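You operate a simulated robot arm through the tools that you are given. There is no shell and no other tool. Be economical: measure what you need, move in short steps, check, and stop when the job is done.

Carry out the task below with a simulated two-armed robot. There is one attempt and no reset: what you move stays moved.

Task
Pick up the card sleeve that says "L2" from the top of the low rack with one hand, pass it to the other hand and put it on the shelf under the wooden bench.

Only the result counts: the job must be done as asked and must still hold three seconds after the hand-in. Knocking over, shifting, dropping, spilling or breaking anything else fails it.

Robot
Two 7-joint arms with three-finger grippers on one trunk, on a base that drives. Base frame: it is fixed to the floor where the robot stands at the start and does not move with it; the origin is under the middle of the robot, x ahead of it, y to its left, z up; the surface under the hand at the start is at about z = 80. Units: cm, degrees, N and s.
The left shoulder is at the start at [4.7, 15.4, 99.3], the right one opposite. With the tool pointing down near the work surface each hand reaches from about 22 to 64 cm from the robot's upright axis, wherever it stands, measured 20 degrees to its own side. Places, roughly: shelf under the wooden bench [50, 240, 40]. Payload 2.69 kg a hand.
The TCP of each hand is the grasp point between the finger pads, 2.9 cm short of the fingertips. In the tool frame z runs along the fingers and y along their closing line. Largest opening 12 cm; the body of the gripper starts 7.8 cm behind the TCP.
Orientation is that of the tool frame in the base frame, as a unit quaternion [x, y, z, w]. With the fingers straight down and closing along the base's y, the tool's x points along the base's -x, its y along +y and its z along -z.

Tools
- The arms move only by the tool servo_tool. It takes "left_rows", "right_rows" or both (then of equal length, played together; a hand with none holds still); each is text: rows parted by semicolons, each of 7 numbers parted by spaces: the shift along the tool's x, y, z in units of 30 mm (1.0 is 30 mm), then the turn, a rotation vector about the tool's x, y, z in units of 4 degrees (1.0 is 4 degrees), then the finger opening in cm, from 0 to 12. In form: tx ty tz wx wy wz claw; .... A call has 1 to 10 rows; each row shifts and turns the commanded pose from where the row before left it, along the tool's axes as they then stand. A call with a number of a shift or a turn outside -1 to 1 is refused whole. Each row takes 0.2 s and may step no farther than 5 cm and 8.6 degrees from the row before; otherwise, or with a gripper value out of range, the whole call is refused. Where a pose cannot be reached the arm comes as near as it can. A force on the tool above 40 N (or 10 N above the force at the start of the call, whichever is more), or a blocked arm, ends the call early, and 0.2 s more pass. The fingers move at their own pace and stop on an object; they squeeze with about 33 N. The grip force told is the motor's: it shows also when the fingers shut on nothing. Time passes only in rows, and 0.2 s behind the last, so rows that do not move let the fingers close. The reply holds the time, the measured pose of the TCP, the force on the tool along the base axes, the opening and the grip force, in the units named above and with some noise, with the torque about the TCP (base axes, N m) and any sound that the robot's microphone picked up.
- Cameras (640 x 400 px; columns grow to the right, rows downward): "scene" is now at [16.24, 0.74, 115.62]; the picture's right is [0.09, -1.00, 0.00], its down [-0.41, -0.04, -0.91] and it looks along [0.91, 0.08, -0.42] (base axes); focal length 214 px, centre (320, 200). "left" rides on the left gripper at [6.3, 0, -10.4] in its tool frame; the picture's right is [0.00, 1.00, 0.00], its down [-0.83, 0.00, -0.56] and it looks along [-0.56, 0.00, 0.83] (tool axes); focal length 275 px, centre (320, 200). "right" rides on the right gripper at [6.3, 0, -10.4] in its tool frame; the picture's right is [0.00, 1.00, 0.00], its down [-0.83, 0.00, -0.56] and it looks along [-0.56, 0.00, 0.83] (tool axes); focal length 275 px, centre (320, 200). There is no depth. A picture from a camera that has moved, and an enlarged one, comes with that camera's place and axes in the base frame and with its lens.
- camera(camera): a new picture of that camera. It takes no simulated time.
- raise_lower(by): slides the trunk up (or, below 0, down) by that many cm; the arms and the scene camera ride with it, the base frame stays. It gives what a move gives, with no picture.
- steer(legs): drives the robot by 1 to 6 legs, each [ahead, left, turn to the left] in cm, cm and degrees, along the robot's own axes; the way and the turn of a leg run together, so that a leg with both is an arc; at most 150 cm and 180 degrees a leg. The arms and the cameras ride along, it lands a little off, and it stops where it bumps. It gives what a move gives.
- pan_tilt(pan, tilt): turns the head with the scene camera to pan (to the left, within 80 degrees either way) and tilt (down, from -29 to 69), counted from straight ahead of the robot. It gives what a move gives.
- close_up(camera, box): a new picture of the part [left, top, right, bottom] of that camera's present view, enlarged. It takes no simulated time.
- sign_off(): hands the job in; it is judged then, once.

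Go step by step. Nothing tells you exact positions but the pictures and the camera data: compare them with the known pose of the tool, close in by small moves and look again before you grip or let go. The budget is 120 turns and 100 pictures, counting those below and the enlarged ones. Unless the task says otherwise, let go and move clear before handing in, and close with one line.

The tools are called after ">>>" as a command line: name --argument value ..., lists and objects as JSON in quotes. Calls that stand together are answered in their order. servo_tool: Moves the arms, as the interface text tells. Its arguments: {"type":"object","properties":{"left_rows":{"type":"string"},"right_rows":{"type":"string"}},"required":[]} The other tools are called the same way: raise_lower (by) slides the trunk up or down; steer (legs) drives the base; pan_tilt (pan, tilt) turns the head that bears the scene camera; camera (camera) takes a picture; close_up (camera, box) takes an enlarged picture of a part of a camera's view; sign_off () hands the job in.

At the start:

```text
time_s: 0.0
left_tcp_pos: [38.69, 21.35, 111.06]
left_ee_rot: [0.0, 1.0, -0.001, 0.001]
left_ft_force: [-0.5, 0.3, 0.6]
left_moment: [0.01, -0.03, -0.02]
left_width: 11.99
left_finger_force: 0.0
right_tcp_pos: [32.73, -10.49, 111.79]
right_ee_rot: [0.0, 1.0, 0.0, 0.0]
right_ft_force: [-0.1, -0.8, 0.3]
right_moment: [0.02, 0.02, 0.0]
right_width: 12.01
right_finger_force: 0.1
trunk travel left (down, up): [-36.3, 7.5]
robot x, y, heading: [-0.05, 0.08, -0.0]
head pan, tilt: [5.0, 24.6]
```

scene: 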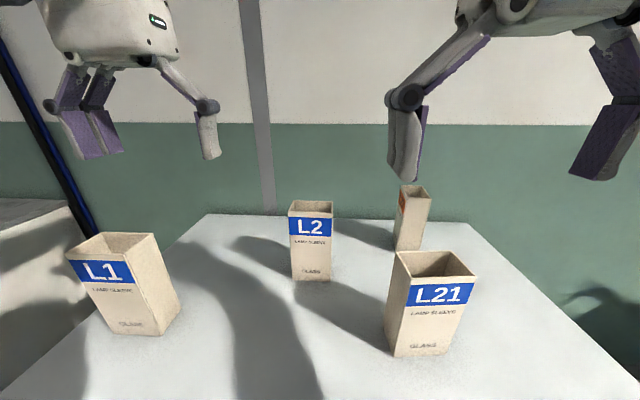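
right: 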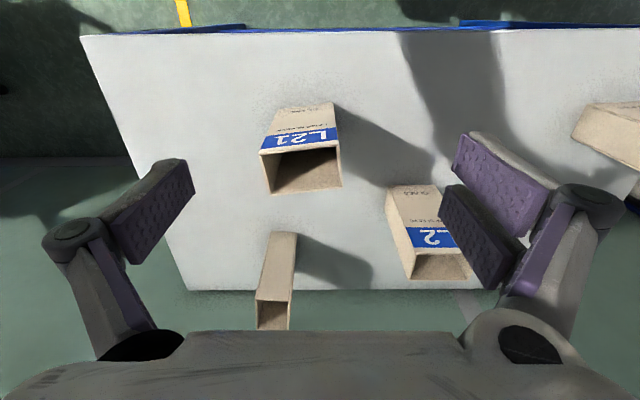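
left: 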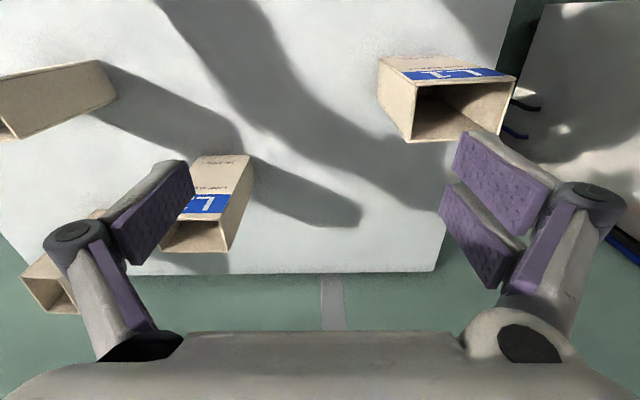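

I see L2 upright near [54, 6], with L1, L21 and a plain box around it. First I'll look at the labels more closely and find the bench to the left.

>>> close_up --camera "scene" --box '[240, 160, 480, 310]'

>>> pan_tilt --pan 75 --tilt 25

>>> camera --camera "scene"

```text
2.67 times, centred on (360, 235) of scene
camera zoom: at [16.24, 0.74, 115.62], right [0.09, -1.0, 0.0], down [-0.41, -0.04, -0.91], along [0.91, 0.08, -0.42], focal length 572 px, centre (213, 107)
```

zoom: 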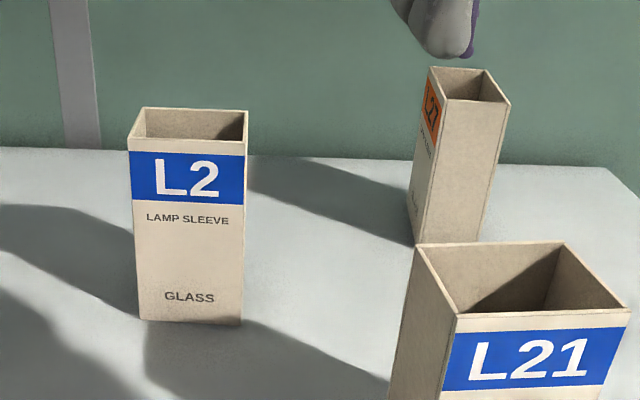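

```text
time_s: 1.4
left_tcp_pos: [38.65, 21.16, 111.14]
left_ee_rot: [0.001, 1.0, 0.0, 0.0]
left_ft_force: [-0.1, 0.1, 1.2]
left_moment: [-0.01, 0.01, 0.01]
left_width: 12.0
left_finger_force: 0.0
right_tcp_pos: [32.67, -10.59, 111.75]
right_ee_rot: [0.0, 1.0, 0.0, -0.001]
right_ft_force: [-0.7, -0.2, 0.7]
right_moment: [0.0, 0.02, 0.0]
right_width: 12.0
right_finger_force: 0.1
trunk travel left (down, up): [-36.3, 7.5]
robot x, y, heading: [-0.31, 0.14, 0.1]
head pan, tilt: [75.0, 25.0]
```

```text
95 pictures are left
camera scene: at [9.44, 8.84, 115.55], right [0.97, -0.26, 0.0], down [-0.11, -0.41, -0.91], along [0.24, 0.88, -0.42], focal length 214 px, centre (320, 200)
```

scene: 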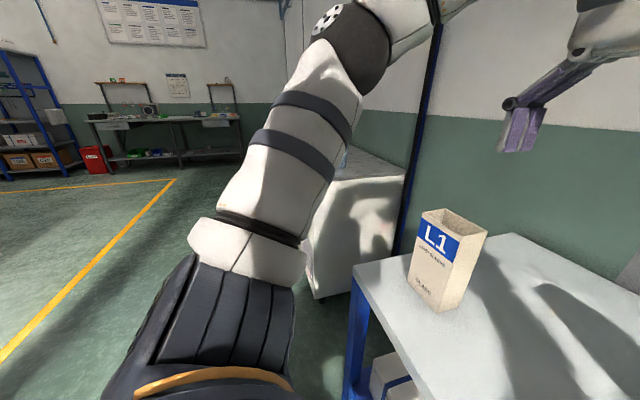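

L2 is about 8.3 × 5.2 × 17 cm, centred near [54, 5.7] with its label facing me. I'll bring the open left hand above it to check the alignment.

>>> servo_tool --left_rows "-0.85 -0.85 0 0 0 0 12;-0.85 -0.85 0 0 0 0 12;-0.85 -0.85 0 0 0 0 12;-0.85 -0.85 0 0 0 0 12;-0.85 -0.85 0 0 0 0 12;-0.85 -0.85 0 0 0 0 12;0 0 0 0 0 0 12"

>>> pan_tilt --pan 0 --tilt 30

>>> camera --camera "left"

>>> camera --camera "scene"

```text
time_s: 3.0
left_tcp_pos: [48.37, 10.68, 110.83]
left_ee_rot: [0.0, 1.0, -0.001, 0.002]
left_ft_force: [-0.5, 0.3, -0.3]
left_moment: [-0.03, -0.01, 0.02]
left_width: 11.98
left_finger_force: 0.1
left hand out of reach, approached as far as the arm can: row 4, 5, 6
right_tcp_pos: [32.66, -10.59, 111.77]
right_ee_rot: [0.0, 1.0, -0.001, 0.0]
right_ft_force: [0.3, 0.4, -0.9]
right_moment: [-0.02, -0.02, 0.01]
right_width: 12.0
right_finger_force: 0.1
trunk travel left (down, up): [-36.3, 7.5]
robot x, y, heading: [0.18, 0.02, 0.1]
head pan, tilt: [75.0, 25.0]
```

```text
time_s: 4.5
left_tcp_pos: [48.38, 10.76, 110.66]
left_ee_rot: [-0.001, 1.0, 0.0, 0.002]
left_ft_force: [0.0, 0.1, -0.2]
left_moment: [0.0, 0.02, 0.01]
left_width: 12.01
left_finger_force: 0.0
right_tcp_pos: [32.76, -10.55, 111.75]
right_ee_rot: [0.001, 1.0, -0.001, 0.0]
right_ft_force: [-1.4, 0.8, -1.0]
right_moment: [-0.01, 0.01, 0.0]
right_width: 12.0
right_finger_force: 0.1
trunk travel left (down, up): [-36.3, 7.5]
robot x, y, heading: [0.16, -0.43, -0.3]
head pan, tilt: [0.0, 30.0]
```

```text
94 pictures are left
camera left: at [42.03, 10.76, 121.11], right [0.0, 1.0, 0.0], down [0.83, 0.0, 0.56], along [0.56, 0.0, -0.83], focal length 275 px, centre (320, 200)
```

left: 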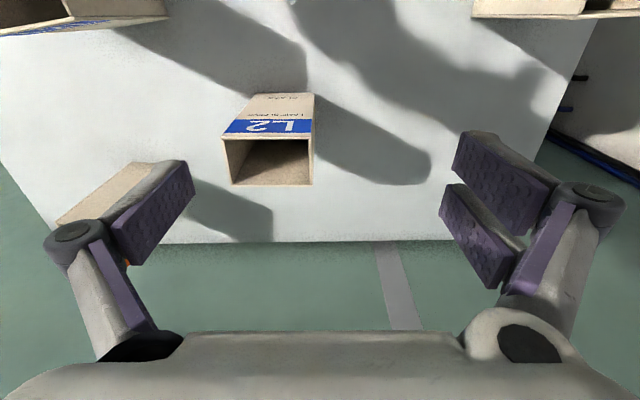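

```text
93 pictures are left
camera scene: at [16.09, -0.05, 114.75], right [0.0, -1.0, 0.0], down [-0.5, 0.0, -0.87], along [0.87, 0.0, -0.5], focal length 214 px, centre (320, 200)
```

scene: 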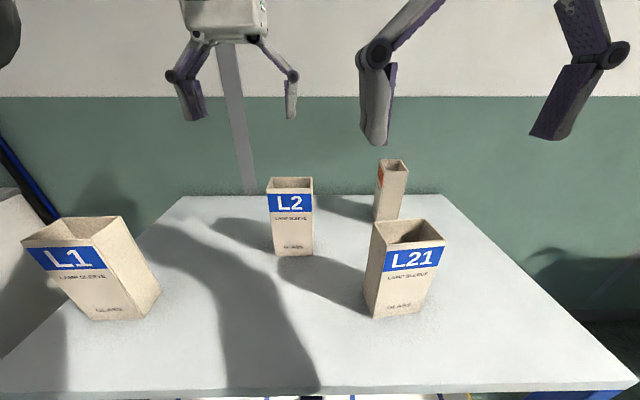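

L2's top is measured at centre [54.0, 5.9], aligned with the axes; the arm is short of reach at this height. I'll raise the trunk and lower the hand relative to the shoulder before moving over it.

>>> raise_lower --by 7.4

>>> servo_tool --left_rows "0 0 1 0 0 0 12;0 0 1 0 0 0 12;0 0 1 0 0 0 12;0 0 1 0 0 0 12;0 0 1 0 0 0 12;0 0 0.5 0 0 0 12"

```text
time_s: 5.6
left_tcp_pos: [39.99, 10.86, 129.43]
left_ee_rot: [0.0, 0.991, -0.001, 0.13]
left_ft_force: [0.6, 0.9, -1.0]
left_moment: [0.01, 0.05, -0.01]
left_width: 11.99
left_finger_force: 0.0
right_tcp_pos: [32.83, -10.57, 119.15]
right_ee_rot: [-0.001, 1.0, 0.0, -0.002]
right_ft_force: [-0.3, 0.3, 0.1]
right_moment: [0.03, 0.04, -0.02]
right_width: 11.99
right_finger_force: 0.1
trunk travel left (down, up): [-43.7, 0.1]
robot x, y, heading: [-0.22, 0.45, 0.2]
head pan, tilt: [0.0, 30.0]
```

```text
time_s: 7.0
left_tcp_pos: [44.28, 10.78, 113.38]
left_ee_rot: [-0.001, 0.991, -0.001, 0.133]
left_ft_force: [0.0, 0.1, -0.7]
left_moment: [-0.02, -0.01, 0.01]
left_width: 12.0
left_finger_force: 0.1
right_tcp_pos: [32.74, -10.55, 119.17]
right_ee_rot: [-0.001, 1.0, 0.0, 0.0]
right_ft_force: [-0.9, 0.4, -0.7]
right_moment: [-0.01, -0.04, 0.0]
right_width: 12.0
right_finger_force: 0.0
trunk travel left (down, up): [-43.7, 0.1]
robot x, y, heading: [-0.04, 0.04, -0.1]
head pan, tilt: [0.0, 30.0]
```

The wrist tipped 15° during the lift; I'll straighten it, then go on down.

>>> servo_tool --left_rows "0 0 0 0 0.955 0 12;0 0 0 0 0.955 0 12;0 0 0 0 0.955 0 12;0 0 0 0 0.955 0 12;0 0 1 0 0 0 12;0 0 1 0 0 0 12;0 0 1 0 0 0 12;0 0 0.7 0 0 0 12;0 0 0 0 0 0 12"

```text
time_s: 9.0
left_tcp_pos: [44.17, 10.94, 102.24]
left_ee_rot: [-0.001, 1.0, -0.002, -0.003]
left_ft_force: [0.2, 1.1, -0.7]
left_moment: [0.01, 0.04, 0.0]
left_width: 12.0
left_finger_force: 0.0
right_tcp_pos: [32.76, -10.56, 119.22]
right_ee_rot: [0.001, 1.0, 0.0, 0.0]
right_ft_force: [0.3, -0.4, 0.4]
right_moment: [-0.02, -0.02, -0.02]
right_width: 12.01
right_finger_force: 0.1
trunk travel left (down, up): [-43.7, 0.1]
robot x, y, heading: [-0.06, -0.41, -0.1]
head pan, tilt: [0.0, 30.0]
```

Straight again at [44.2, 10.9, 102.2]. Now moving over L2.

>>> servo_tool --left_rows "-0.82 -0.42 0 0 0 0 12;-0.82 -0.42 0 0 0 0 12;-0.82 -0.42 0 0 0 0 12;-0.82 -0.42 0 0 0 0 12;0 0 0 0 0 0 12"

>>> camera --camera "left"

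```text
time_s: 10.2
left_tcp_pos: [51.48, 6.04, 101.88]
left_ee_rot: [0.0, 1.0, -0.001, -0.002]
left_ft_force: [0.7, -0.1, -0.6]
left_moment: [-0.03, 0.0, -0.01]
left_width: 11.99
left_finger_force: 0.2
left hand out of reach, approached as far as the arm can: row 4
right_tcp_pos: [32.68, -10.5, 119.14]
right_ee_rot: [0.001, 1.0, 0.0, 0.0]
right_ft_force: [0.0, -0.6, -0.6]
right_moment: [-0.03, -0.01, 0.02]
right_width: 12.02
right_finger_force: 0.0
trunk travel left (down, up): [-43.7, 0.1]
robot x, y, heading: [0.19, 0.33, 0.0]
head pan, tilt: [0.0, 30.0]
```

```text
92 pictures are left
camera left: at [45.28, 6.07, 112.3], right [0.0, 1.0, 0.0], down [0.83, 0.0, 0.55], along [0.55, 0.0, -0.83], focal length 275 px, centre (320, 200)
```

left: 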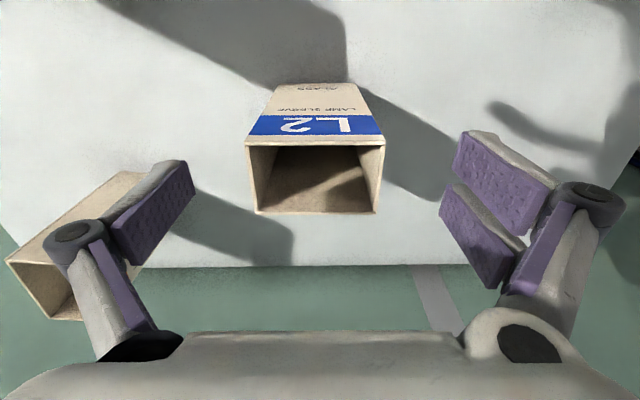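

The arm is 2.5 cm short, but the fingers straddle the box already, so I can descend here and slide forward lower down, where reach is longer.

>>> servo_tool --left_rows "0 0 0.8 0 0 0 12;0 0 0.8 0 0 0 12;0 0 0.8 0 0 0 12;0 0 0.7 0 0 0 12;-0.5 0 0.1 0 0 0 12;-0.35 0 0 0 0 0 12;0 0 0 0 0 0 12"

>>> camera --camera "left"

>>> camera --camera "scene"

```text
time_s: 11.8
left_tcp_pos: [53.53, 6.17, 92.36]
left_ee_rot: [0.0, 1.0, -0.001, -0.002]
left_ft_force: [0.0, -0.6, 0.1]
left_moment: [-0.01, -0.01, -0.03]
left_width: 12.03
left_finger_force: 0.0
left hand out of reach, approached as far as the arm can: row 6
right_tcp_pos: [32.67, -10.5, 119.19]
right_ee_rot: [0.0, 1.0, 0.0, 0.0]
right_ft_force: [0.5, -0.1, 1.2]
right_moment: [0.03, -0.02, 0.02]
right_width: 12.0
right_finger_force: 0.0
trunk travel left (down, up): [-43.7, 0.1]
robot x, y, heading: [0.25, -0.07, -0.1]
head pan, tilt: [0.0, 30.0]
```

```text
91 pictures are left
camera left: at [47.31, 6.16, 102.86], right [0.0, 1.0, 0.0], down [0.83, 0.0, 0.55], along [0.55, 0.0, -0.83], focal length 275 px, centre (320, 200)
```

left: 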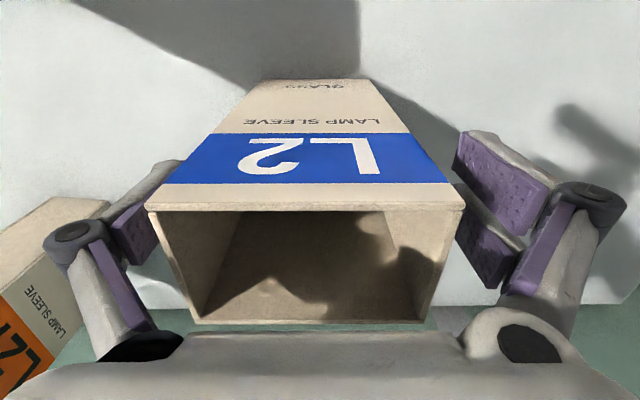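

```text
90 pictures are left
camera scene: at [9.3, -0.06, 123.23], right [0.0, -1.0, 0.0], down [-0.5, 0.0, -0.87], along [0.87, 0.0, -0.5], focal length 214 px, centre (320, 200)
```

scene: 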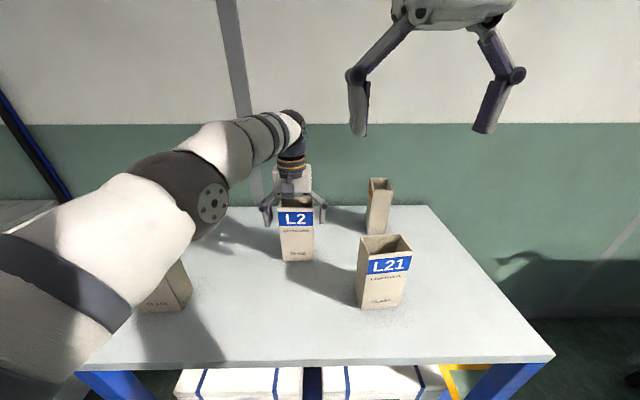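

The fingers straddle L2 near its middle at z 92. Closing and lifting a little.

>>> servo_tool --left_rows "0 -0.08 0 0 0 0 9;0 0 0 0 0 0 7.5;0 0 0 0 0 0 7;0 0 0 0 0 0 7;0 0 -0.4 0 0 0 7;0 0 -0.6 0 0 0 7;0 0 0 0 0 0 7"

>>> camera --camera "scene"

```text
time_s: 13.4
left_tcp_pos: [53.16, 5.98, 95.4]
left_ee_rot: [0.001, 1.0, 0.0, -0.002]
left_ft_force: [-0.1, 0.2, -1.0]
left_moment: [0.0, 0.01, 0.0]
left_width: 8.36
left_finger_force: 33.6
left hand out of reach, approached as far as the arm can: row 6
right_tcp_pos: [32.73, -10.65, 119.17]
right_ee_rot: [0.001, 1.0, -0.001, 0.0]
right_ft_force: [0.4, 0.3, 0.2]
right_moment: [0.0, -0.03, -0.04]
right_width: 12.02
right_finger_force: 0.1
trunk travel left (down, up): [-43.7, 0.1]
robot x, y, heading: [-0.17, 0.44, -0.0]
head pan, tilt: [0.0, 30.0]
```

```text
89 pictures are left
camera scene: at [9.34, -0.06, 123.22], right [0.0, -1.0, 0.0], down [-0.5, 0.0, -0.87], along [0.87, 0.0, -0.5], focal length 214 px, centre (320, 200)
```

scene: 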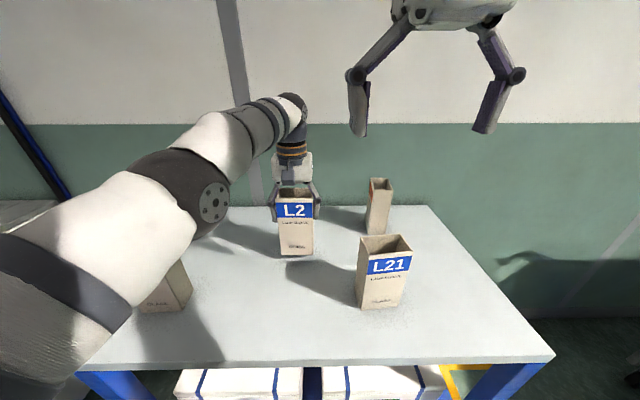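

L2 is gripped (8.4 cm, 33 N) and off the surface. Lifting higher while drawing back.

>>> servo_tool --left_rows "0.5 0 -0.8 0 0 0 7;0.5 0 -0.9 0 0 0 7;0.5 0 -1 0 0 0 7;0.5 0 -1 0 0 0 7;0.5 0 -1 0 0 0 7;0.5 0 -1 0 0 0 7;0 0 0 0 0 0 7"

>>> camera --camera "scene"

```text
time_s: 15.0
left_tcp_pos: [44.34, 5.83, 112.35]
left_ee_rot: [0.0, 1.0, -0.001, -0.001]
left_ft_force: [-0.6, 0.1, -1.0]
left_moment: [0.01, 0.01, 0.01]
left_width: 8.36
left_finger_force: 32.8
right_tcp_pos: [32.77, -10.61, 119.22]
right_ee_rot: [0.0, 1.0, -0.001, 0.0]
right_ft_force: [-0.6, -0.6, -0.7]
right_moment: [-0.03, 0.02, -0.01]
right_width: 12.02
right_finger_force: 0.0
trunk travel left (down, up): [-43.7, 0.1]
robot x, y, heading: [-0.02, 0.26, 0.2]
head pan, tilt: [0.0, 30.0]
```

```text
88 pictures are left
camera scene: at [9.36, -0.06, 123.21], right [0.0, -1.0, 0.0], down [-0.5, 0.0, -0.87], along [0.87, 0.0, -0.5], focal length 214 px, centre (320, 200)
```

scene: 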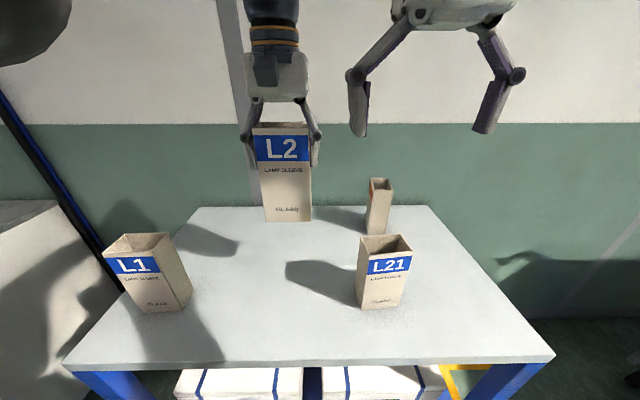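

L2 is held clear above the table, with everything else undisturbed. I'll back away from the table, then look for the bench.

>>> steer --legs '[[-50, 0, 0]]'

>>> pan_tilt --pan 60 --tilt 15

>>> camera --camera "scene"

```text
time_s: 18.0
left_tcp_pos: [-6.6, 5.77, 112.25]
left_ee_rot: [0.004, 1.0, -0.002, -0.001]
left_ft_force: [-0.8, -0.1, -0.4]
left_moment: [-0.01, -0.01, -0.01]
left_width: 8.32
left_finger_force: 32.6
right_tcp_pos: [-18.34, -10.63, 119.27]
right_ee_rot: [0.005, 1.0, 0.0, 0.0]
right_ft_force: [0.3, 0.8, 0.4]
right_moment: [0.03, -0.01, -0.01]
right_width: 12.0
right_finger_force: 0.1
trunk travel left (down, up): [-43.7, 0.1]
robot x, y, heading: [-50.72, 0.2, -0.5]
head pan, tilt: [0.0, 30.0]
```

```text
time_s: 19.3
left_tcp_pos: [-6.42, 5.84, 112.28]
left_ee_rot: [0.005, 1.0, -0.001, -0.001]
left_ft_force: [-0.8, -0.7, -1.0]
left_moment: [-0.01, -0.03, 0.01]
left_width: 8.35
left_finger_force: 32.9
right_tcp_pos: [-18.4, -10.58, 119.18]
right_ee_rot: [0.004, 1.0, -0.001, 0.0]
right_ft_force: [0.2, 0.3, 0.1]
right_moment: [0.02, -0.01, 0.0]
right_width: 12.0
right_finger_force: 0.0
trunk travel left (down, up): [-43.7, 0.1]
robot x, y, heading: [-50.77, -0.01, -0.6]
head pan, tilt: [60.0, 15.0]
```

```text
87 pictures are left
camera scene: at [-45.87, 8.21, 125.64], right [0.86, -0.51, 0.0], down [-0.13, -0.22, -0.97], along [0.49, 0.83, -0.26], focal length 214 px, centre (320, 200)
```

scene: 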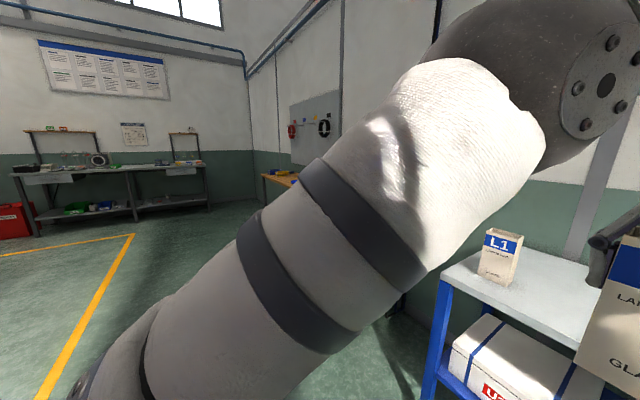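

The wooden bench is partly visible beyond my left arm. I'll turn left 90° in place to face that side.

>>> steer --legs '[[0, 0, 90]]'

>>> pan_tilt --pan -20 --tilt 15

>>> camera --camera "scene"

```text
time_s: 23.5
left_tcp_pos: [-55.89, 44.7, 112.2]
left_ee_rot: [-0.7, 0.714, -0.002, 0.0]
left_ft_force: [1.0, 0.9, -0.3]
left_moment: [-0.01, 0.01, 0.01]
left_width: 8.31
left_finger_force: 32.7
right_tcp_pos: [-39.65, 32.6, 119.18]
right_ee_rot: [-0.7, 0.714, 0.0, 0.0]
right_ft_force: [1.1, 0.1, 0.0]
right_moment: [-0.01, -0.02, -0.02]
right_width: 12.02
right_finger_force: 0.0
trunk travel left (down, up): [-43.7, 0.1]
robot x, y, heading: [-51.23, 0.17, 88.6]
head pan, tilt: [60.0, 15.0]
```

```text
time_s: 25.0
left_tcp_pos: [-55.89, 44.62, 112.36]
left_ee_rot: [-0.7, 0.714, -0.003, 0.0]
left_ft_force: [-0.1, 1.3, -0.8]
left_moment: [0.02, 0.02, 0.04]
left_width: 8.35
left_finger_force: 32.9
right_tcp_pos: [-39.61, 32.74, 119.09]
right_ee_rot: [-0.7, 0.714, 0.001, 0.0]
right_ft_force: [-1.0, -0.8, 0.0]
right_moment: [-0.05, -0.01, 0.01]
right_width: 11.99
right_finger_force: 0.0
trunk travel left (down, up): [-43.7, 0.1]
robot x, y, heading: [-51.06, 0.15, 88.8]
head pan, tilt: [-20.0, 15.0]
```

```text
86 pictures are left
camera scene: at [-47.55, 9.18, 125.64], right [0.93, -0.36, 0.0], down [-0.09, -0.24, -0.97], along [0.35, 0.9, -0.26], focal length 214 px, centre (320, 200)
```

scene: 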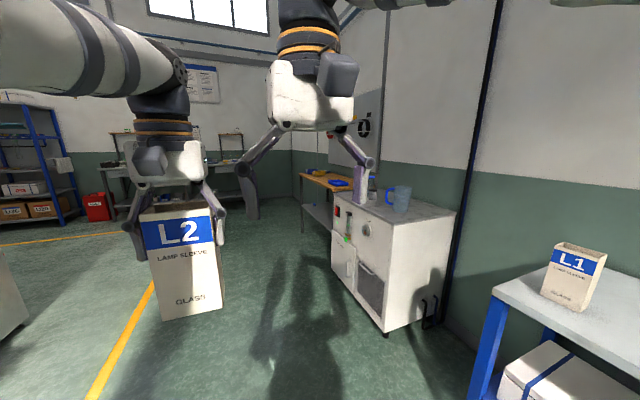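

The wooden bench stands past the white cabinet, along the right-hand wall, open toward -x. Zooming in on it.

>>> close_up --camera "scene" --box '[280, 150, 400, 240]'

```text
4.44 times, centred on (340, 195) of scene
camera zoom: at [-47.55, 9.18, 125.64], right [0.93, -0.36, 0.0], down [-0.09, -0.24, -0.97], along [0.35, 0.9, -0.26], focal length 953 px, centre (231, 222)
```

zoom: 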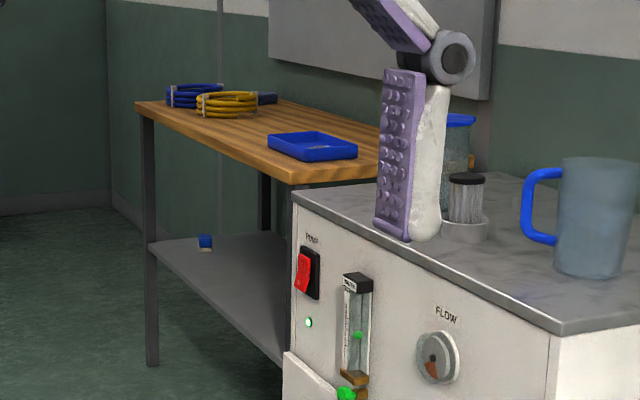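

The bench shelf is open and roomy (shelf z≈40, top ≈86, front edge x≈33). I'll hand over here in free space: the left hand holds L2 by the top, so the right hand will come in from the right side, horizontal, and grip the lower part. First the right hand goes out and down.

>>> servo_tool --right_rows "-0.58 -0.48 0.83 0 0 0 12;-0.58 -0.48 0.83 0 0 0 12;-0.58 -0.48 0.83 0 0 0 12;-0.58 -0.48 0.83 0 0 0 12;-0.58 -0.48 0.83 0 0 0 12;-0.58 -0.48 0.83 0 0 0 12;0 0 0 0 0 0 12"

>>> servo_tool --right_rows "0 0 0 -0.9622 -0.9622 -0.9622 12;0 0 0 -0.9622 -0.9622 -0.9622 12;0 0 0 -0.9622 -0.9622 -0.9622 12;0 0 0 -0.9622 -0.9622 -0.9622 12;0 0 0 -0.9622 -0.9622 -0.9622 12;0 0 0 -0.9622 -0.9622 -0.9622 12;0 0 0 -0.9622 -0.9622 -0.9622 12;0 0 0 -0.9622 -0.9622 -0.9622 12;0 0 0 -0.9622 -0.9622 -0.9622 12"

```text
time_s: 26.6
left_tcp_pos: [-55.91, 44.57, 112.33]
left_ee_rot: [-0.7, 0.714, -0.001, 0.001]
left_ft_force: [0.1, -0.1, -0.8]
left_moment: [0.0, 0.01, -0.01]
left_width: 8.31
left_finger_force: 32.9
right_tcp_pos: [-30.75, 42.95, 104.33]
right_ee_rot: [-0.7, 0.714, 0.001, 0.001]
right_ft_force: [-0.1, -0.8, -0.4]
right_moment: [-0.02, 0.02, 0.02]
right_width: 12.0
right_finger_force: 0.0
trunk travel left (down, up): [-43.7, 0.1]
robot x, y, heading: [-50.87, -0.02, 88.9]
head pan, tilt: [-20.0, 15.0]
```

```text
time_s: 28.6
left_tcp_pos: [-55.8, 44.73, 112.24]
left_ee_rot: [-0.701, 0.714, -0.002, 0.0]
left_ft_force: [-0.2, 0.3, 1.0]
left_moment: [-0.02, 0.05, -0.01]
left_width: 8.31
left_finger_force: 32.8
right_tcp_pos: [-30.84, 43.02, 104.26]
right_ee_rot: [0.812, -0.416, -0.409, -0.005]
right_ft_force: [-0.1, -0.5, -0.9]
right_moment: [-0.04, 0.03, 0.04]
right_width: 12.0
right_finger_force: 0.1
trunk travel left (down, up): [-43.7, 0.1]
robot x, y, heading: [-50.82, 0.21, 88.9]
head pan, tilt: [-20.0, 15.0]
```

Going as planned, the tool is halfway round. Continuing the turn.

>>> servo_tool --right_rows "0 0 0 -0.9622 -0.9622 -0.9622 12;0 0 0 -0.9622 -0.9622 -0.9622 12;0 0 0 -0.9622 -0.9622 -0.9622 12;0 0 0 -0.9622 -0.9622 -0.9622 12;0 0 0 -0.9622 -0.9622 -0.9622 12;0 0 0 -0.9622 -0.9622 -0.9622 12;0 0 0 -0.9622 -0.9622 -0.9622 12;0 0 0 -0.9622 -0.9622 -0.9622 12;0 0 0 -0.9622 -0.9622 -0.9622 12;0 0 0 0 0 0 12"

>>> camera --camera "right"

>>> pan_tilt --pan 0 --tilt 25

>>> camera --camera "scene"

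```text
time_s: 30.8
left_tcp_pos: [-55.95, 44.67, 112.36]
left_ee_rot: [-0.7, 0.714, -0.003, 0.0]
left_ft_force: [-0.6, -0.7, -1.2]
left_moment: [0.0, 0.01, -0.04]
left_width: 8.34
left_finger_force: 32.7
right_tcp_pos: [-30.79, 42.96, 104.26]
right_ee_rot: [-0.707, 0.007, 0.707, 0.007]
right_ft_force: [1.0, 0.0, -0.8]
right_moment: [0.01, -0.01, 0.01]
right_width: 12.0
right_finger_force: 0.2
trunk travel left (down, up): [-43.7, 0.1]
robot x, y, heading: [-51.1, 0.27, 88.7]
head pan, tilt: [-20.0, 15.0]
```

```text
84 pictures are left
camera right: at [-20.47, 42.89, 97.86], right [-0.02, -1.0, -0.01], down [0.56, -0.02, 0.83], along [-0.83, 0.01, 0.56], focal length 275 px, centre (320, 200)
```

right: 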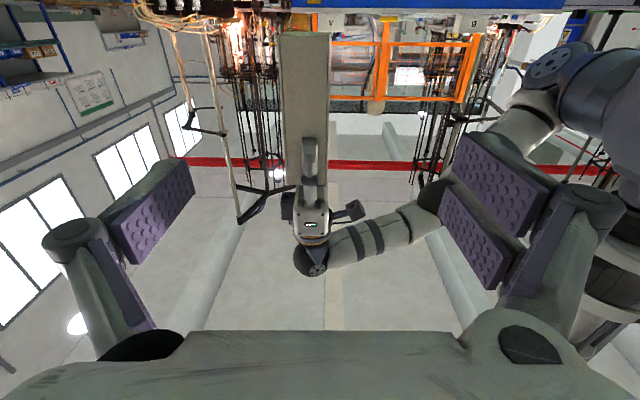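

```text
time_s: 31.6
left_tcp_pos: [-55.95, 44.72, 112.31]
left_ee_rot: [-0.7, 0.714, -0.001, 0.0]
left_ft_force: [0.0, 0.3, 0.2]
left_moment: [-0.01, 0.02, -0.02]
left_width: 8.34
left_finger_force: 32.7
right_tcp_pos: [-30.72, 43.06, 104.28]
right_ee_rot: [0.707, -0.008, -0.707, -0.008]
right_ft_force: [-0.8, 0.4, 0.5]
right_moment: [-0.01, 0.02, 0.01]
right_width: 12.01
right_finger_force: 0.0
trunk travel left (down, up): [-43.7, 0.1]
robot x, y, heading: [-50.96, 0.34, 88.9]
head pan, tilt: [0.0, 25.0]
```

```text
83 pictures are left
camera scene: at [-50.72, 9.67, 124.02], right [1.0, -0.02, 0.0], down [-0.01, -0.42, -0.91], along [0.02, 0.91, -0.42], focal length 214 px, centre (320, 200)
```

scene: 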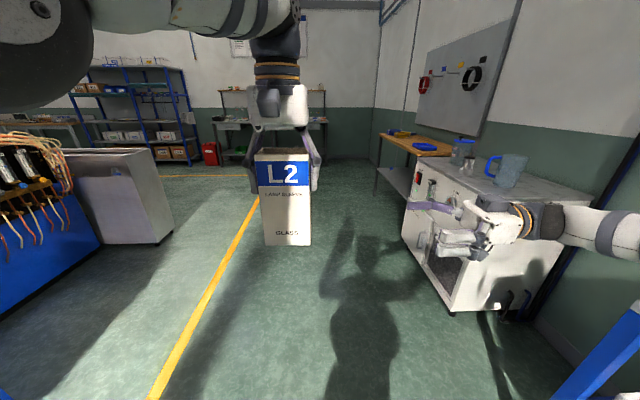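

The right hand points left, level with the lower part of the sleeve. Approaching to just short of it.

>>> servo_tool --right_rows "0 -0.3 0.85 0 0 0 12;0 -0.3 0.85 0 0 0 12;0 0 0.85 0 0 0 12;0 0 0.85 0 0 0 12;0 0 0.85 0 0 0 12;0 0 0.85 0 0 0 12;0 0 0 0 0 0 12"

>>> camera --camera "right"

>>> camera --camera "scene"

```text
time_s: 33.2
left_tcp_pos: [-55.91, 44.64, 112.29]
left_ee_rot: [-0.7, 0.714, -0.002, 0.0]
left_ft_force: [-0.5, -0.5, -0.4]
left_moment: [0.0, 0.03, -0.04]
left_width: 8.32
left_finger_force: 32.5
right_tcp_pos: [-46.15, 45.16, 104.24]
right_ee_rot: [0.707, -0.007, -0.707, -0.007]
right_ft_force: [-0.4, 1.0, 0.4]
right_moment: [-0.01, -0.01, 0.0]
right_width: 12.0
right_finger_force: 0.0
trunk travel left (down, up): [-43.7, 0.1]
robot x, y, heading: [-50.85, 0.15, 88.9]
head pan, tilt: [0.0, 25.0]
```

```text
82 pictures are left
camera right: at [-35.85, 45.08, 97.79], right [-0.02, -1.0, -0.01], down [0.56, -0.02, 0.83], along [-0.83, 0.01, 0.56], focal length 275 px, centre (320, 200)
```

right: 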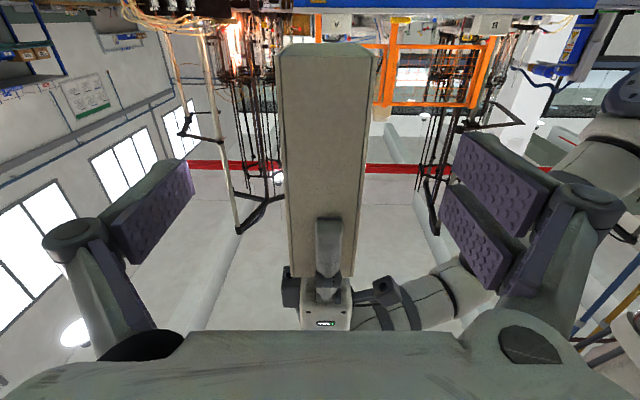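

```text
81 pictures are left
camera scene: at [-50.7, 9.66, 124.02], right [1.0, -0.02, 0.0], down [-0.01, -0.42, -0.91], along [0.02, 0.91, -0.42], focal length 214 px, centre (320, 200)
```

scene: 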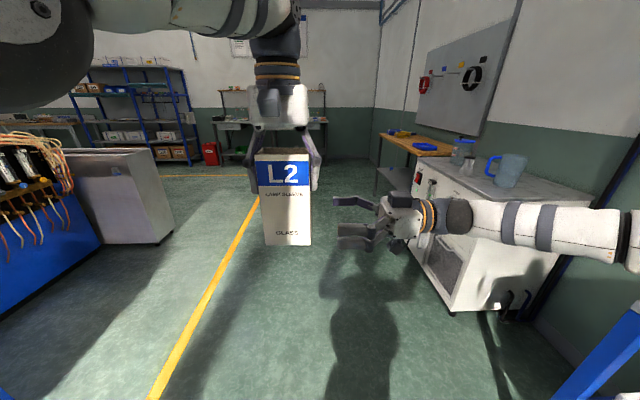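

The sleeve is centred within ~0.4 cm between the fingers. Sliding in around it.

>>> servo_tool --right_rows "0 0.1 0.75 0 0 0 12;0 0 0.75 0 0 0 12;0 0 0.75 0 0 0 12;0 0 0.75 0 0 0 12;0 0 0 0 0 0 12"

>>> camera --camera "right"

>>> camera --camera "scene"

```text
time_s: 34.5
left_tcp_pos: [-55.94, 44.62, 112.37]
left_ee_rot: [-0.701, 0.713, -0.002, 0.0]
left_ft_force: [0.6, 0.3, -0.2]
left_moment: [0.02, 0.02, 0.01]
left_width: 8.32
left_finger_force: 32.7
right_tcp_pos: [-55.09, 45.18, 104.41]
right_ee_rot: [0.707, -0.007, -0.707, -0.007]
right_ft_force: [-0.4, 1.2, 0.1]
right_moment: [-0.02, -0.03, 0.01]
right_width: 12.01
right_finger_force: 0.0
trunk travel left (down, up): [-43.7, 0.1]
robot x, y, heading: [-50.8, 0.35, 88.9]
head pan, tilt: [0.0, 25.0]
```

```text
80 pictures are left
camera right: at [-44.8, 45.01, 97.98], right [-0.02, -1.0, 0.0], down [0.56, -0.01, 0.83], along [-0.83, 0.01, 0.56], focal length 275 px, centre (320, 200)
```

right: 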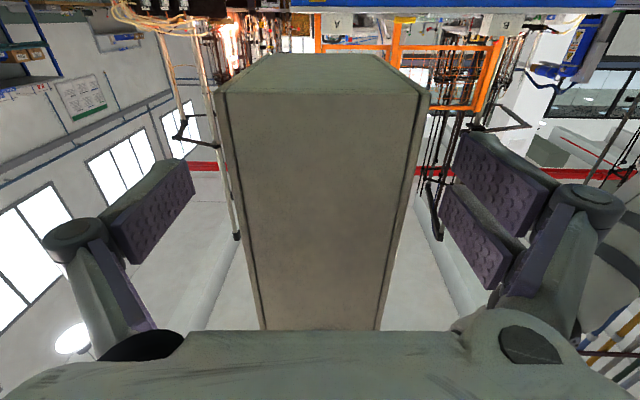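

```text
79 pictures are left
camera scene: at [-50.7, 9.67, 124.02], right [1.0, -0.02, 0.0], down [-0.01, -0.42, -0.91], along [0.02, 0.91, -0.42], focal length 214 px, centre (320, 200)
```

scene: 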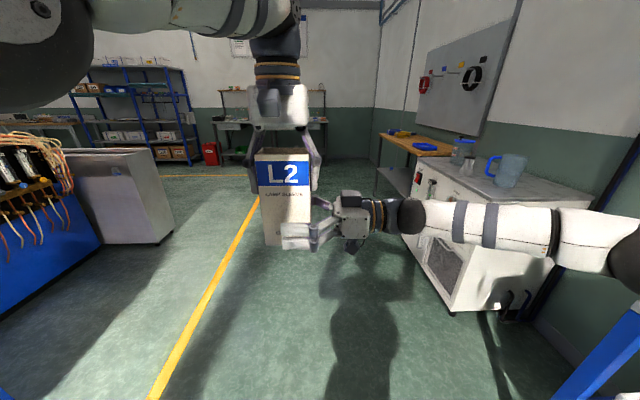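

The sleeve is centred between the right fingers. Closing the right hand while the left still holds.

>>> servo_tool --right_rows "0 0 0 0 0 0 8;0 0 0 0 0 0 6;0 0 0 0 0 0 4.5;0 0 0 0 0 0 4;0 0 0 0 0 0 4;0 0 0 0 0 0 4"

>>> camera --camera "scene"

```text
time_s: 35.9
left_tcp_pos: [-55.91, 44.72, 112.26]
left_ee_rot: [-0.7, 0.714, -0.002, 0.0]
left_ft_force: [-1.6, 3.9, -1.0]
left_moment: [0.32, 0.12, -0.07]
left_width: 8.33
left_finger_force: 33.1
right_tcp_pos: [-55.11, 45.15, 104.44]
right_ee_rot: [-0.707, 0.006, 0.707, 0.007]
right_ft_force: [0.6, -3.8, 0.8]
right_moment: [-0.01, -0.02, 0.15]
right_width: 5.29
right_finger_force: 32.6
trunk travel left (down, up): [-43.7, 0.1]
robot x, y, heading: [-50.84, 0.29, 88.9]
head pan, tilt: [0.0, 25.0]
```

```text
78 pictures are left
camera scene: at [-50.73, 9.68, 124.02], right [1.0, -0.02, 0.0], down [-0.01, -0.42, -0.91], along [0.02, 0.91, -0.42], focal length 214 px, centre (320, 200)
```

scene: 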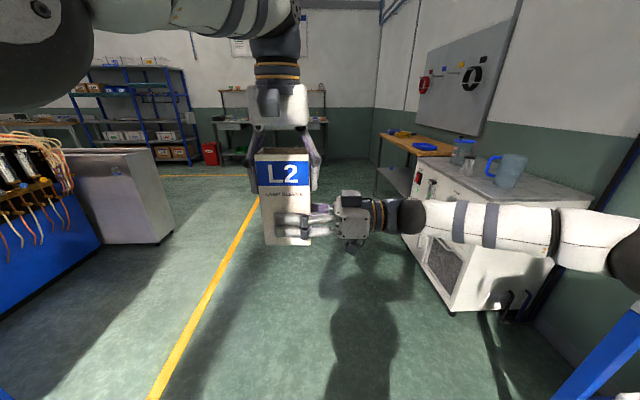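

Right hand grips at 5.3 cm with full force. Now opening the left and lifting it straight up off the sleeve.

>>> servo_tool --left_rows "0 0 0 0 0 0 10;0 0 0 0 0 0 12;0 0 0 0 0 0 12;0 0 -0.7 0 0 0 12;0 0 -1 0 0 0 12;0 0 -1 0 0 0 12;0 0 -1 0 0 0 12;0 0 0 0 0 0 12"

>>> camera --camera "scene"

```text
time_s: 37.6
left_tcp_pos: [-56.04, 43.85, 117.34]
left_ee_rot: [-0.7, 0.714, -0.001, -0.001]
left_ft_force: [0.3, 0.5, 0.3]
left_moment: [0.03, 0.02, -0.03]
left_width: 12.01
left_finger_force: 0.0
left hand out of reach, approached as far as the arm can: row 5, 6, 7
right_tcp_pos: [-55.06, 45.08, 104.46]
right_ee_rot: [-0.707, 0.009, 0.707, 0.009]
right_ft_force: [-0.5, -1.2, -0.4]
right_moment: [-0.01, -0.01, 0.01]
right_width: 5.29
right_finger_force: 32.8
trunk travel left (down, up): [-43.7, 0.1]
robot x, y, heading: [-50.86, 0.34, 88.9]
head pan, tilt: [0.0, 25.0]
```

```text
77 pictures are left
camera scene: at [-50.73, 9.69, 124.02], right [1.0, -0.02, 0.0], down [-0.01, -0.42, -0.91], along [0.02, 0.91, -0.42], focal length 214 px, centre (320, 200)
```

scene: 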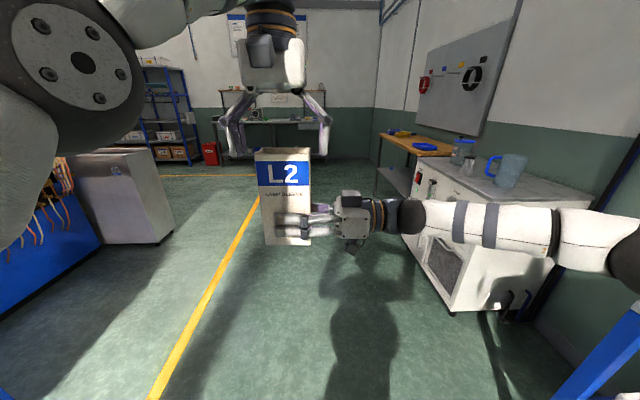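

The left is near its height limit, so I'll lower the right hand with the sleeve instead, then retract the left hand.

>>> servo_tool --right_rows "0.9 0 0 0 0 0 4;0.9 0 0 0 0 0 4;0.9 0 0 0 0 0 4;0 0 0 0 0 0 4;0 0 0 0 0 0 4;0 0 0 0 0 0 4;0 0 0 0 0 0 4;0 0 0 0 0 0 4" --left_rows "0 0 0 0 0 0 12;0 0 0 0 0 0 12;0 0 0 0 0 0 12;0.7 0.7 0 0 0 0 12;0.7 0.7 0 0 0 0 12;0.7 0.7 0 0 0 0 12;0.5 0.7 0 0 0 0 10;0 0.7 0 0 0 0 8"

>>> camera --camera "scene"

```text
time_s: 39.5
left_tcp_pos: [-66.56, 36.06, 117.39]
left_ee_rot: [-0.7, 0.714, -0.001, 0.0]
left_ft_force: [0.1, -0.7, -0.3]
left_moment: [0.01, -0.05, -0.01]
left_width: 7.99
left_finger_force: 0.0
right_tcp_pos: [-55.02, 45.22, 96.3]
right_ee_rot: [-0.707, 0.008, 0.707, 0.008]
right_ft_force: [0.6, 0.2, -0.2]
right_moment: [0.02, 0.04, 0.01]
right_width: 5.32
right_finger_force: 33.6
trunk travel left (down, up): [-43.7, 0.1]
robot x, y, heading: [-50.8, 0.19, 88.8]
head pan, tilt: [0.0, 25.0]
```

```text
76 pictures are left
camera scene: at [-50.76, 9.68, 124.02], right [1.0, -0.02, 0.0], down [-0.01, -0.42, -0.91], along [0.02, 0.91, -0.42], focal length 214 px, centre (320, 200)
```

scene: 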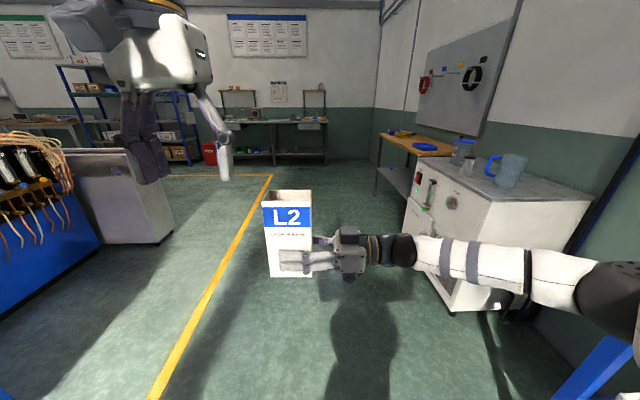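

The handover worked: the right hand alone holds L2 upright. Next I'll bring the right hand to its own side and turn it to point straight ahead.

>>> servo_tool --right_rows "0 -0.3 -1 0 0 0 4;0 -0.3 -1 0 0 0 4;0 -0.3 -1 0 0 0 4;0 -0.3 -1 0 0 0 4;0 -0.3 -1 0 0 0 4;0 -0.3 -1 0 0 0 4;0 0 0 0 0 0 4"

>>> servo_tool --right_rows "0 0 0 0.978 0 0 4;0 0 0 0.978 0 0 4;0 0 0 0.978 0 0 4;0 0 0 0.978 0 0 4;0 0 0 0.978 0 0 4;0 0 0 0.978 0 0 4;0 0 0 0.978 0 0 4;0 0 0 0.978 0 0 4;0 0 0 0.978 0 0 4;0 0 0 0.978 0 0 4"

```text
time_s: 41.0
left_tcp_pos: [-66.6, 36.1, 117.39]
left_ee_rot: [-0.7, 0.714, -0.002, -0.001]
left_ft_force: [0.0, -0.2, 0.5]
left_moment: [0.01, -0.01, 0.0]
left_width: 8.01
left_finger_force: 0.0
right_tcp_pos: [-37.2, 49.92, 96.36]
right_ee_rot: [-0.707, 0.006, 0.707, 0.006]
right_ft_force: [-0.2, 0.0, -0.2]
right_moment: [0.01, -0.04, -0.01]
right_width: 5.31
right_finger_force: 32.8
trunk travel left (down, up): [-43.7, 0.1]
robot x, y, heading: [-50.93, 0.74, 88.8]
head pan, tilt: [0.0, 25.0]
```

```text
time_s: 43.2
left_tcp_pos: [-66.49, 36.2, 117.34]
left_ee_rot: [-0.7, 0.714, -0.001, -0.001]
left_ft_force: [-0.3, -0.7, 0.1]
left_moment: [0.0, 0.0, 0.02]
left_width: 8.04
left_finger_force: 0.1
right_tcp_pos: [-36.97, 49.85, 96.26]
right_ee_rot: [-0.664, 0.244, 0.664, 0.244]
right_ft_force: [0.0, -0.5, 0.1]
right_moment: [-0.05, -0.05, 0.02]
right_width: 5.3
right_finger_force: 32.7
trunk travel left (down, up): [-43.7, 0.1]
robot x, y, heading: [-50.93, 0.7, 89.1]
head pan, tilt: [0.0, 25.0]
```

>>> servo_tool --right_rows "0 0 0 0.978 0 0 4;0 0 0 0.978 0 0 4;0 0 0 0.978 0 0 4;0 0 0 0.978 0 0 4;0 0 0 0.978 0 0 4;0 0 0 0.978 0 0 4;0 0 0 0.978 0 0 4;0 0 0 0.978 0 0 4;0 0 0 0.978 0 0 4;0 0 0 0.978 0 0 4"

>>> servo_tool --right_rows "0 0 0 0.978 0 0 4;0 0 0 0.978 0 0 4;0 0 0 0.978 0 0 4;0 0 0 0 0 0 4"

>>> camera --camera "scene"

```text
time_s: 45.5
left_tcp_pos: [-66.54, 36.22, 117.42]
left_ee_rot: [-0.7, 0.714, -0.001, -0.001]
left_ft_force: [0.9, -0.2, 0.7]
left_moment: [-0.02, -0.01, 0.0]
left_width: 8.02
left_finger_force: 0.0
right_tcp_pos: [-36.97, 50.07, 96.09]
right_ee_rot: [-0.543, 0.452, 0.543, 0.452]
right_ft_force: [0.1, 0.1, 0.2]
right_moment: [-0.04, -0.01, -0.03]
right_width: 5.26
right_finger_force: 33.5
trunk travel left (down, up): [-43.7, 0.1]
robot x, y, heading: [-50.84, 0.39, 88.8]
head pan, tilt: [0.0, 25.0]
```

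```text
time_s: 46.5
left_tcp_pos: [-66.53, 36.06, 117.24]
left_ee_rot: [-0.701, 0.713, -0.002, 0.0]
left_ft_force: [0.0, -0.3, -0.1]
left_moment: [-0.01, -0.02, 0.01]
left_width: 8.0
left_finger_force: 0.0
right_tcp_pos: [-36.92, 49.98, 96.21]
right_ee_rot: [-0.496, 0.504, 0.495, 0.504]
right_ft_force: [-0.2, -0.5, -0.1]
right_moment: [0.0, -0.01, 0.0]
right_width: 5.3
right_finger_force: 33.2
trunk travel left (down, up): [-43.7, 0.1]
robot x, y, heading: [-50.42, 0.13, 88.6]
head pan, tilt: [0.0, 25.0]
```

```text
75 pictures are left
camera scene: at [-50.71, 9.67, 124.02], right [1.0, -0.02, 0.0], down [-0.01, -0.42, -0.91], along [0.02, 0.91, -0.42], focal length 214 px, centre (320, 200)
```

scene: 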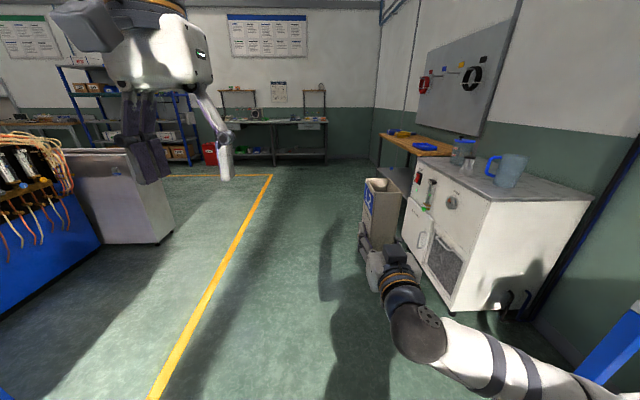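

The right hand points forward with L2 upright. Driving up alongside the bench, then turning right to face it.

>>> steer --legs '[[150, 0, 0], [101, 0, 0], [0, 0, -89]]'

>>> pan_tilt --pan -8 --tilt 35

>>> camera --camera "scene"

```text
time_s: 62.4
left_tcp_pos: [-8.76, 265.41, 117.33]
left_ee_rot: [-0.006, 1.0, -0.001, -0.001]
left_ft_force: [-0.6, -0.2, -0.4]
left_moment: [0.03, -0.02, 0.02]
left_width: 8.0
left_finger_force: 0.1
right_tcp_pos: [5.92, 236.25, 96.19]
right_ee_rot: [-0.004, 0.707, 0.005, 0.707]
right_ft_force: [0.4, -0.5, -0.1]
right_moment: [0.01, 0.01, 0.02]
right_width: 5.31
right_finger_force: 32.8
trunk travel left (down, up): [-43.7, 0.1]
robot x, y, heading: [-44.45, 248.54, 0.7]
head pan, tilt: [0.0, 25.0]
```

```text
time_s: 63.1
left_tcp_pos: [-8.95, 265.39, 117.31]
left_ee_rot: [-0.006, 1.0, 0.0, -0.002]
left_ft_force: [-0.6, 0.7, 0.2]
left_moment: [-0.04, -0.02, -0.02]
left_width: 7.99
left_finger_force: 0.0
right_tcp_pos: [5.97, 236.25, 96.24]
right_ee_rot: [-0.005, 0.707, 0.004, 0.707]
right_ft_force: [0.4, 0.2, -0.4]
right_moment: [-0.01, 0.02, 0.02]
right_width: 5.3
right_finger_force: 33.1
trunk travel left (down, up): [-43.7, 0.1]
robot x, y, heading: [-44.0, 248.58, 0.8]
head pan, tilt: [-8.0, 35.0]
```

```text
74 pictures are left
camera scene: at [-35.28, 247.42, 122.45], right [-0.13, -0.99, 0.0], down [-0.57, 0.07, -0.82], along [0.81, -0.1, -0.57], focal length 214 px, centre (320, 200)
```

scene: 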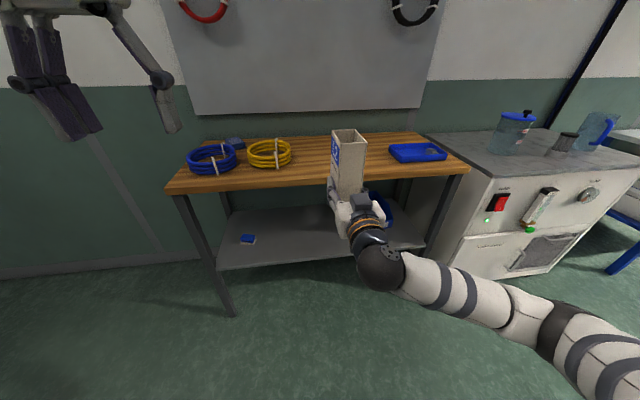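

The bench shelf's front edge is at x≈32.5 with free space near y≈236. I'll tuck the left hand back, lower the trunk and look under the bench.

>>> servo_tool --left_rows "0.9 0 0 0 0 0 8;0.9 0 0 0 0 0 8;0.8 0 0 0 0 0 8;0 0 0 0 0 0 8"

>>> raise_lower --by -42

>>> pan_tilt --pan -8 --tilt 28

>>> camera --camera "scene"

>>> camera --camera "right"

```text
time_s: 64.1
left_tcp_pos: [-16.73, 265.28, 117.54]
left_ee_rot: [-0.006, 1.0, 0.0, -0.002]
left_ft_force: [0.7, -1.0, 0.0]
left_moment: [0.01, 0.01, 0.0]
left_width: 7.99
left_finger_force: 0.1
right_tcp_pos: [6.07, 236.24, 96.12]
right_ee_rot: [-0.004, 0.707, 0.004, 0.707]
right_ft_force: [0.1, 0.2, 0.1]
right_moment: [0.04, -0.02, -0.02]
right_width: 5.29
right_finger_force: 33.0
trunk travel left (down, up): [-43.7, 0.1]
robot x, y, heading: [-44.33, 248.72, 0.7]
head pan, tilt: [-8.0, 35.0]
```

```text
refused: -42 is not a number from -40 to 40
```

```text
time_s: 64.8
left_tcp_pos: [-16.77, 265.36, 117.63]
left_ee_rot: [-0.006, 1.0, -0.001, -0.001]
left_ft_force: [-0.2, 0.9, 0.0]
left_moment: [-0.01, 0.0, 0.01]
left_width: 8.0
left_finger_force: 0.1
right_tcp_pos: [5.9, 236.3, 96.13]
right_ee_rot: [-0.005, 0.707, 0.005, 0.707]
right_ft_force: [0.6, 0.5, -0.2]
right_moment: [-0.01, 0.02, 0.0]
right_width: 5.3
right_finger_force: 33.1
trunk travel left (down, up): [-43.7, 0.1]
robot x, y, heading: [-44.79, 248.73, 0.6]
head pan, tilt: [-8.0, 28.0]
```

```text
73 pictures are left
camera scene: at [-34.96, 247.38, 123.54], right [-0.13, -0.99, 0.0], down [-0.47, 0.06, -0.88], along [0.88, -0.11, -0.47], focal length 214 px, centre (320, 200)
```

scene: 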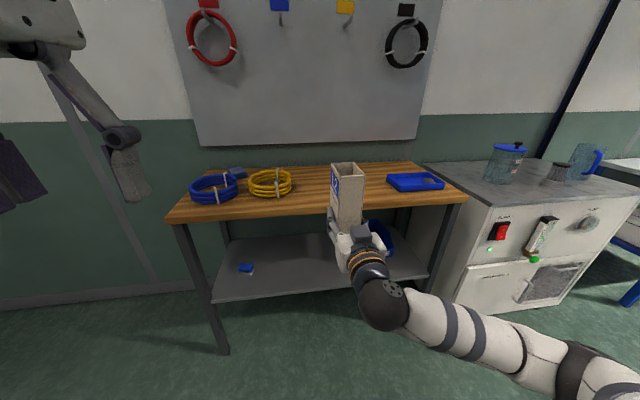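

```text
72 pictures are left
camera right: at [-4.61, 236.2, 89.73], right [-0.01, 1.0, 0.0], down [-0.56, 0.0, 0.83], along [0.83, 0.01, 0.56], focal length 275 px, centre (320, 200)
```

right: 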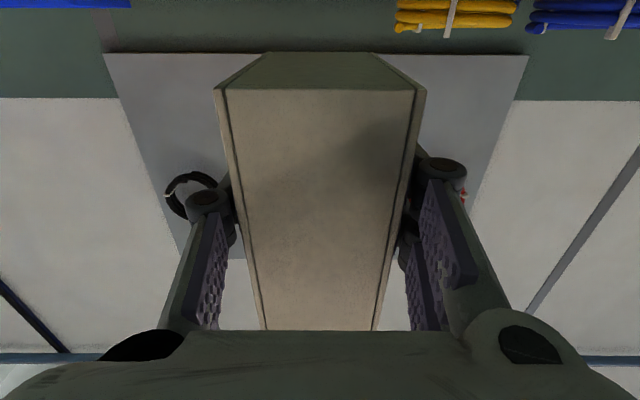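

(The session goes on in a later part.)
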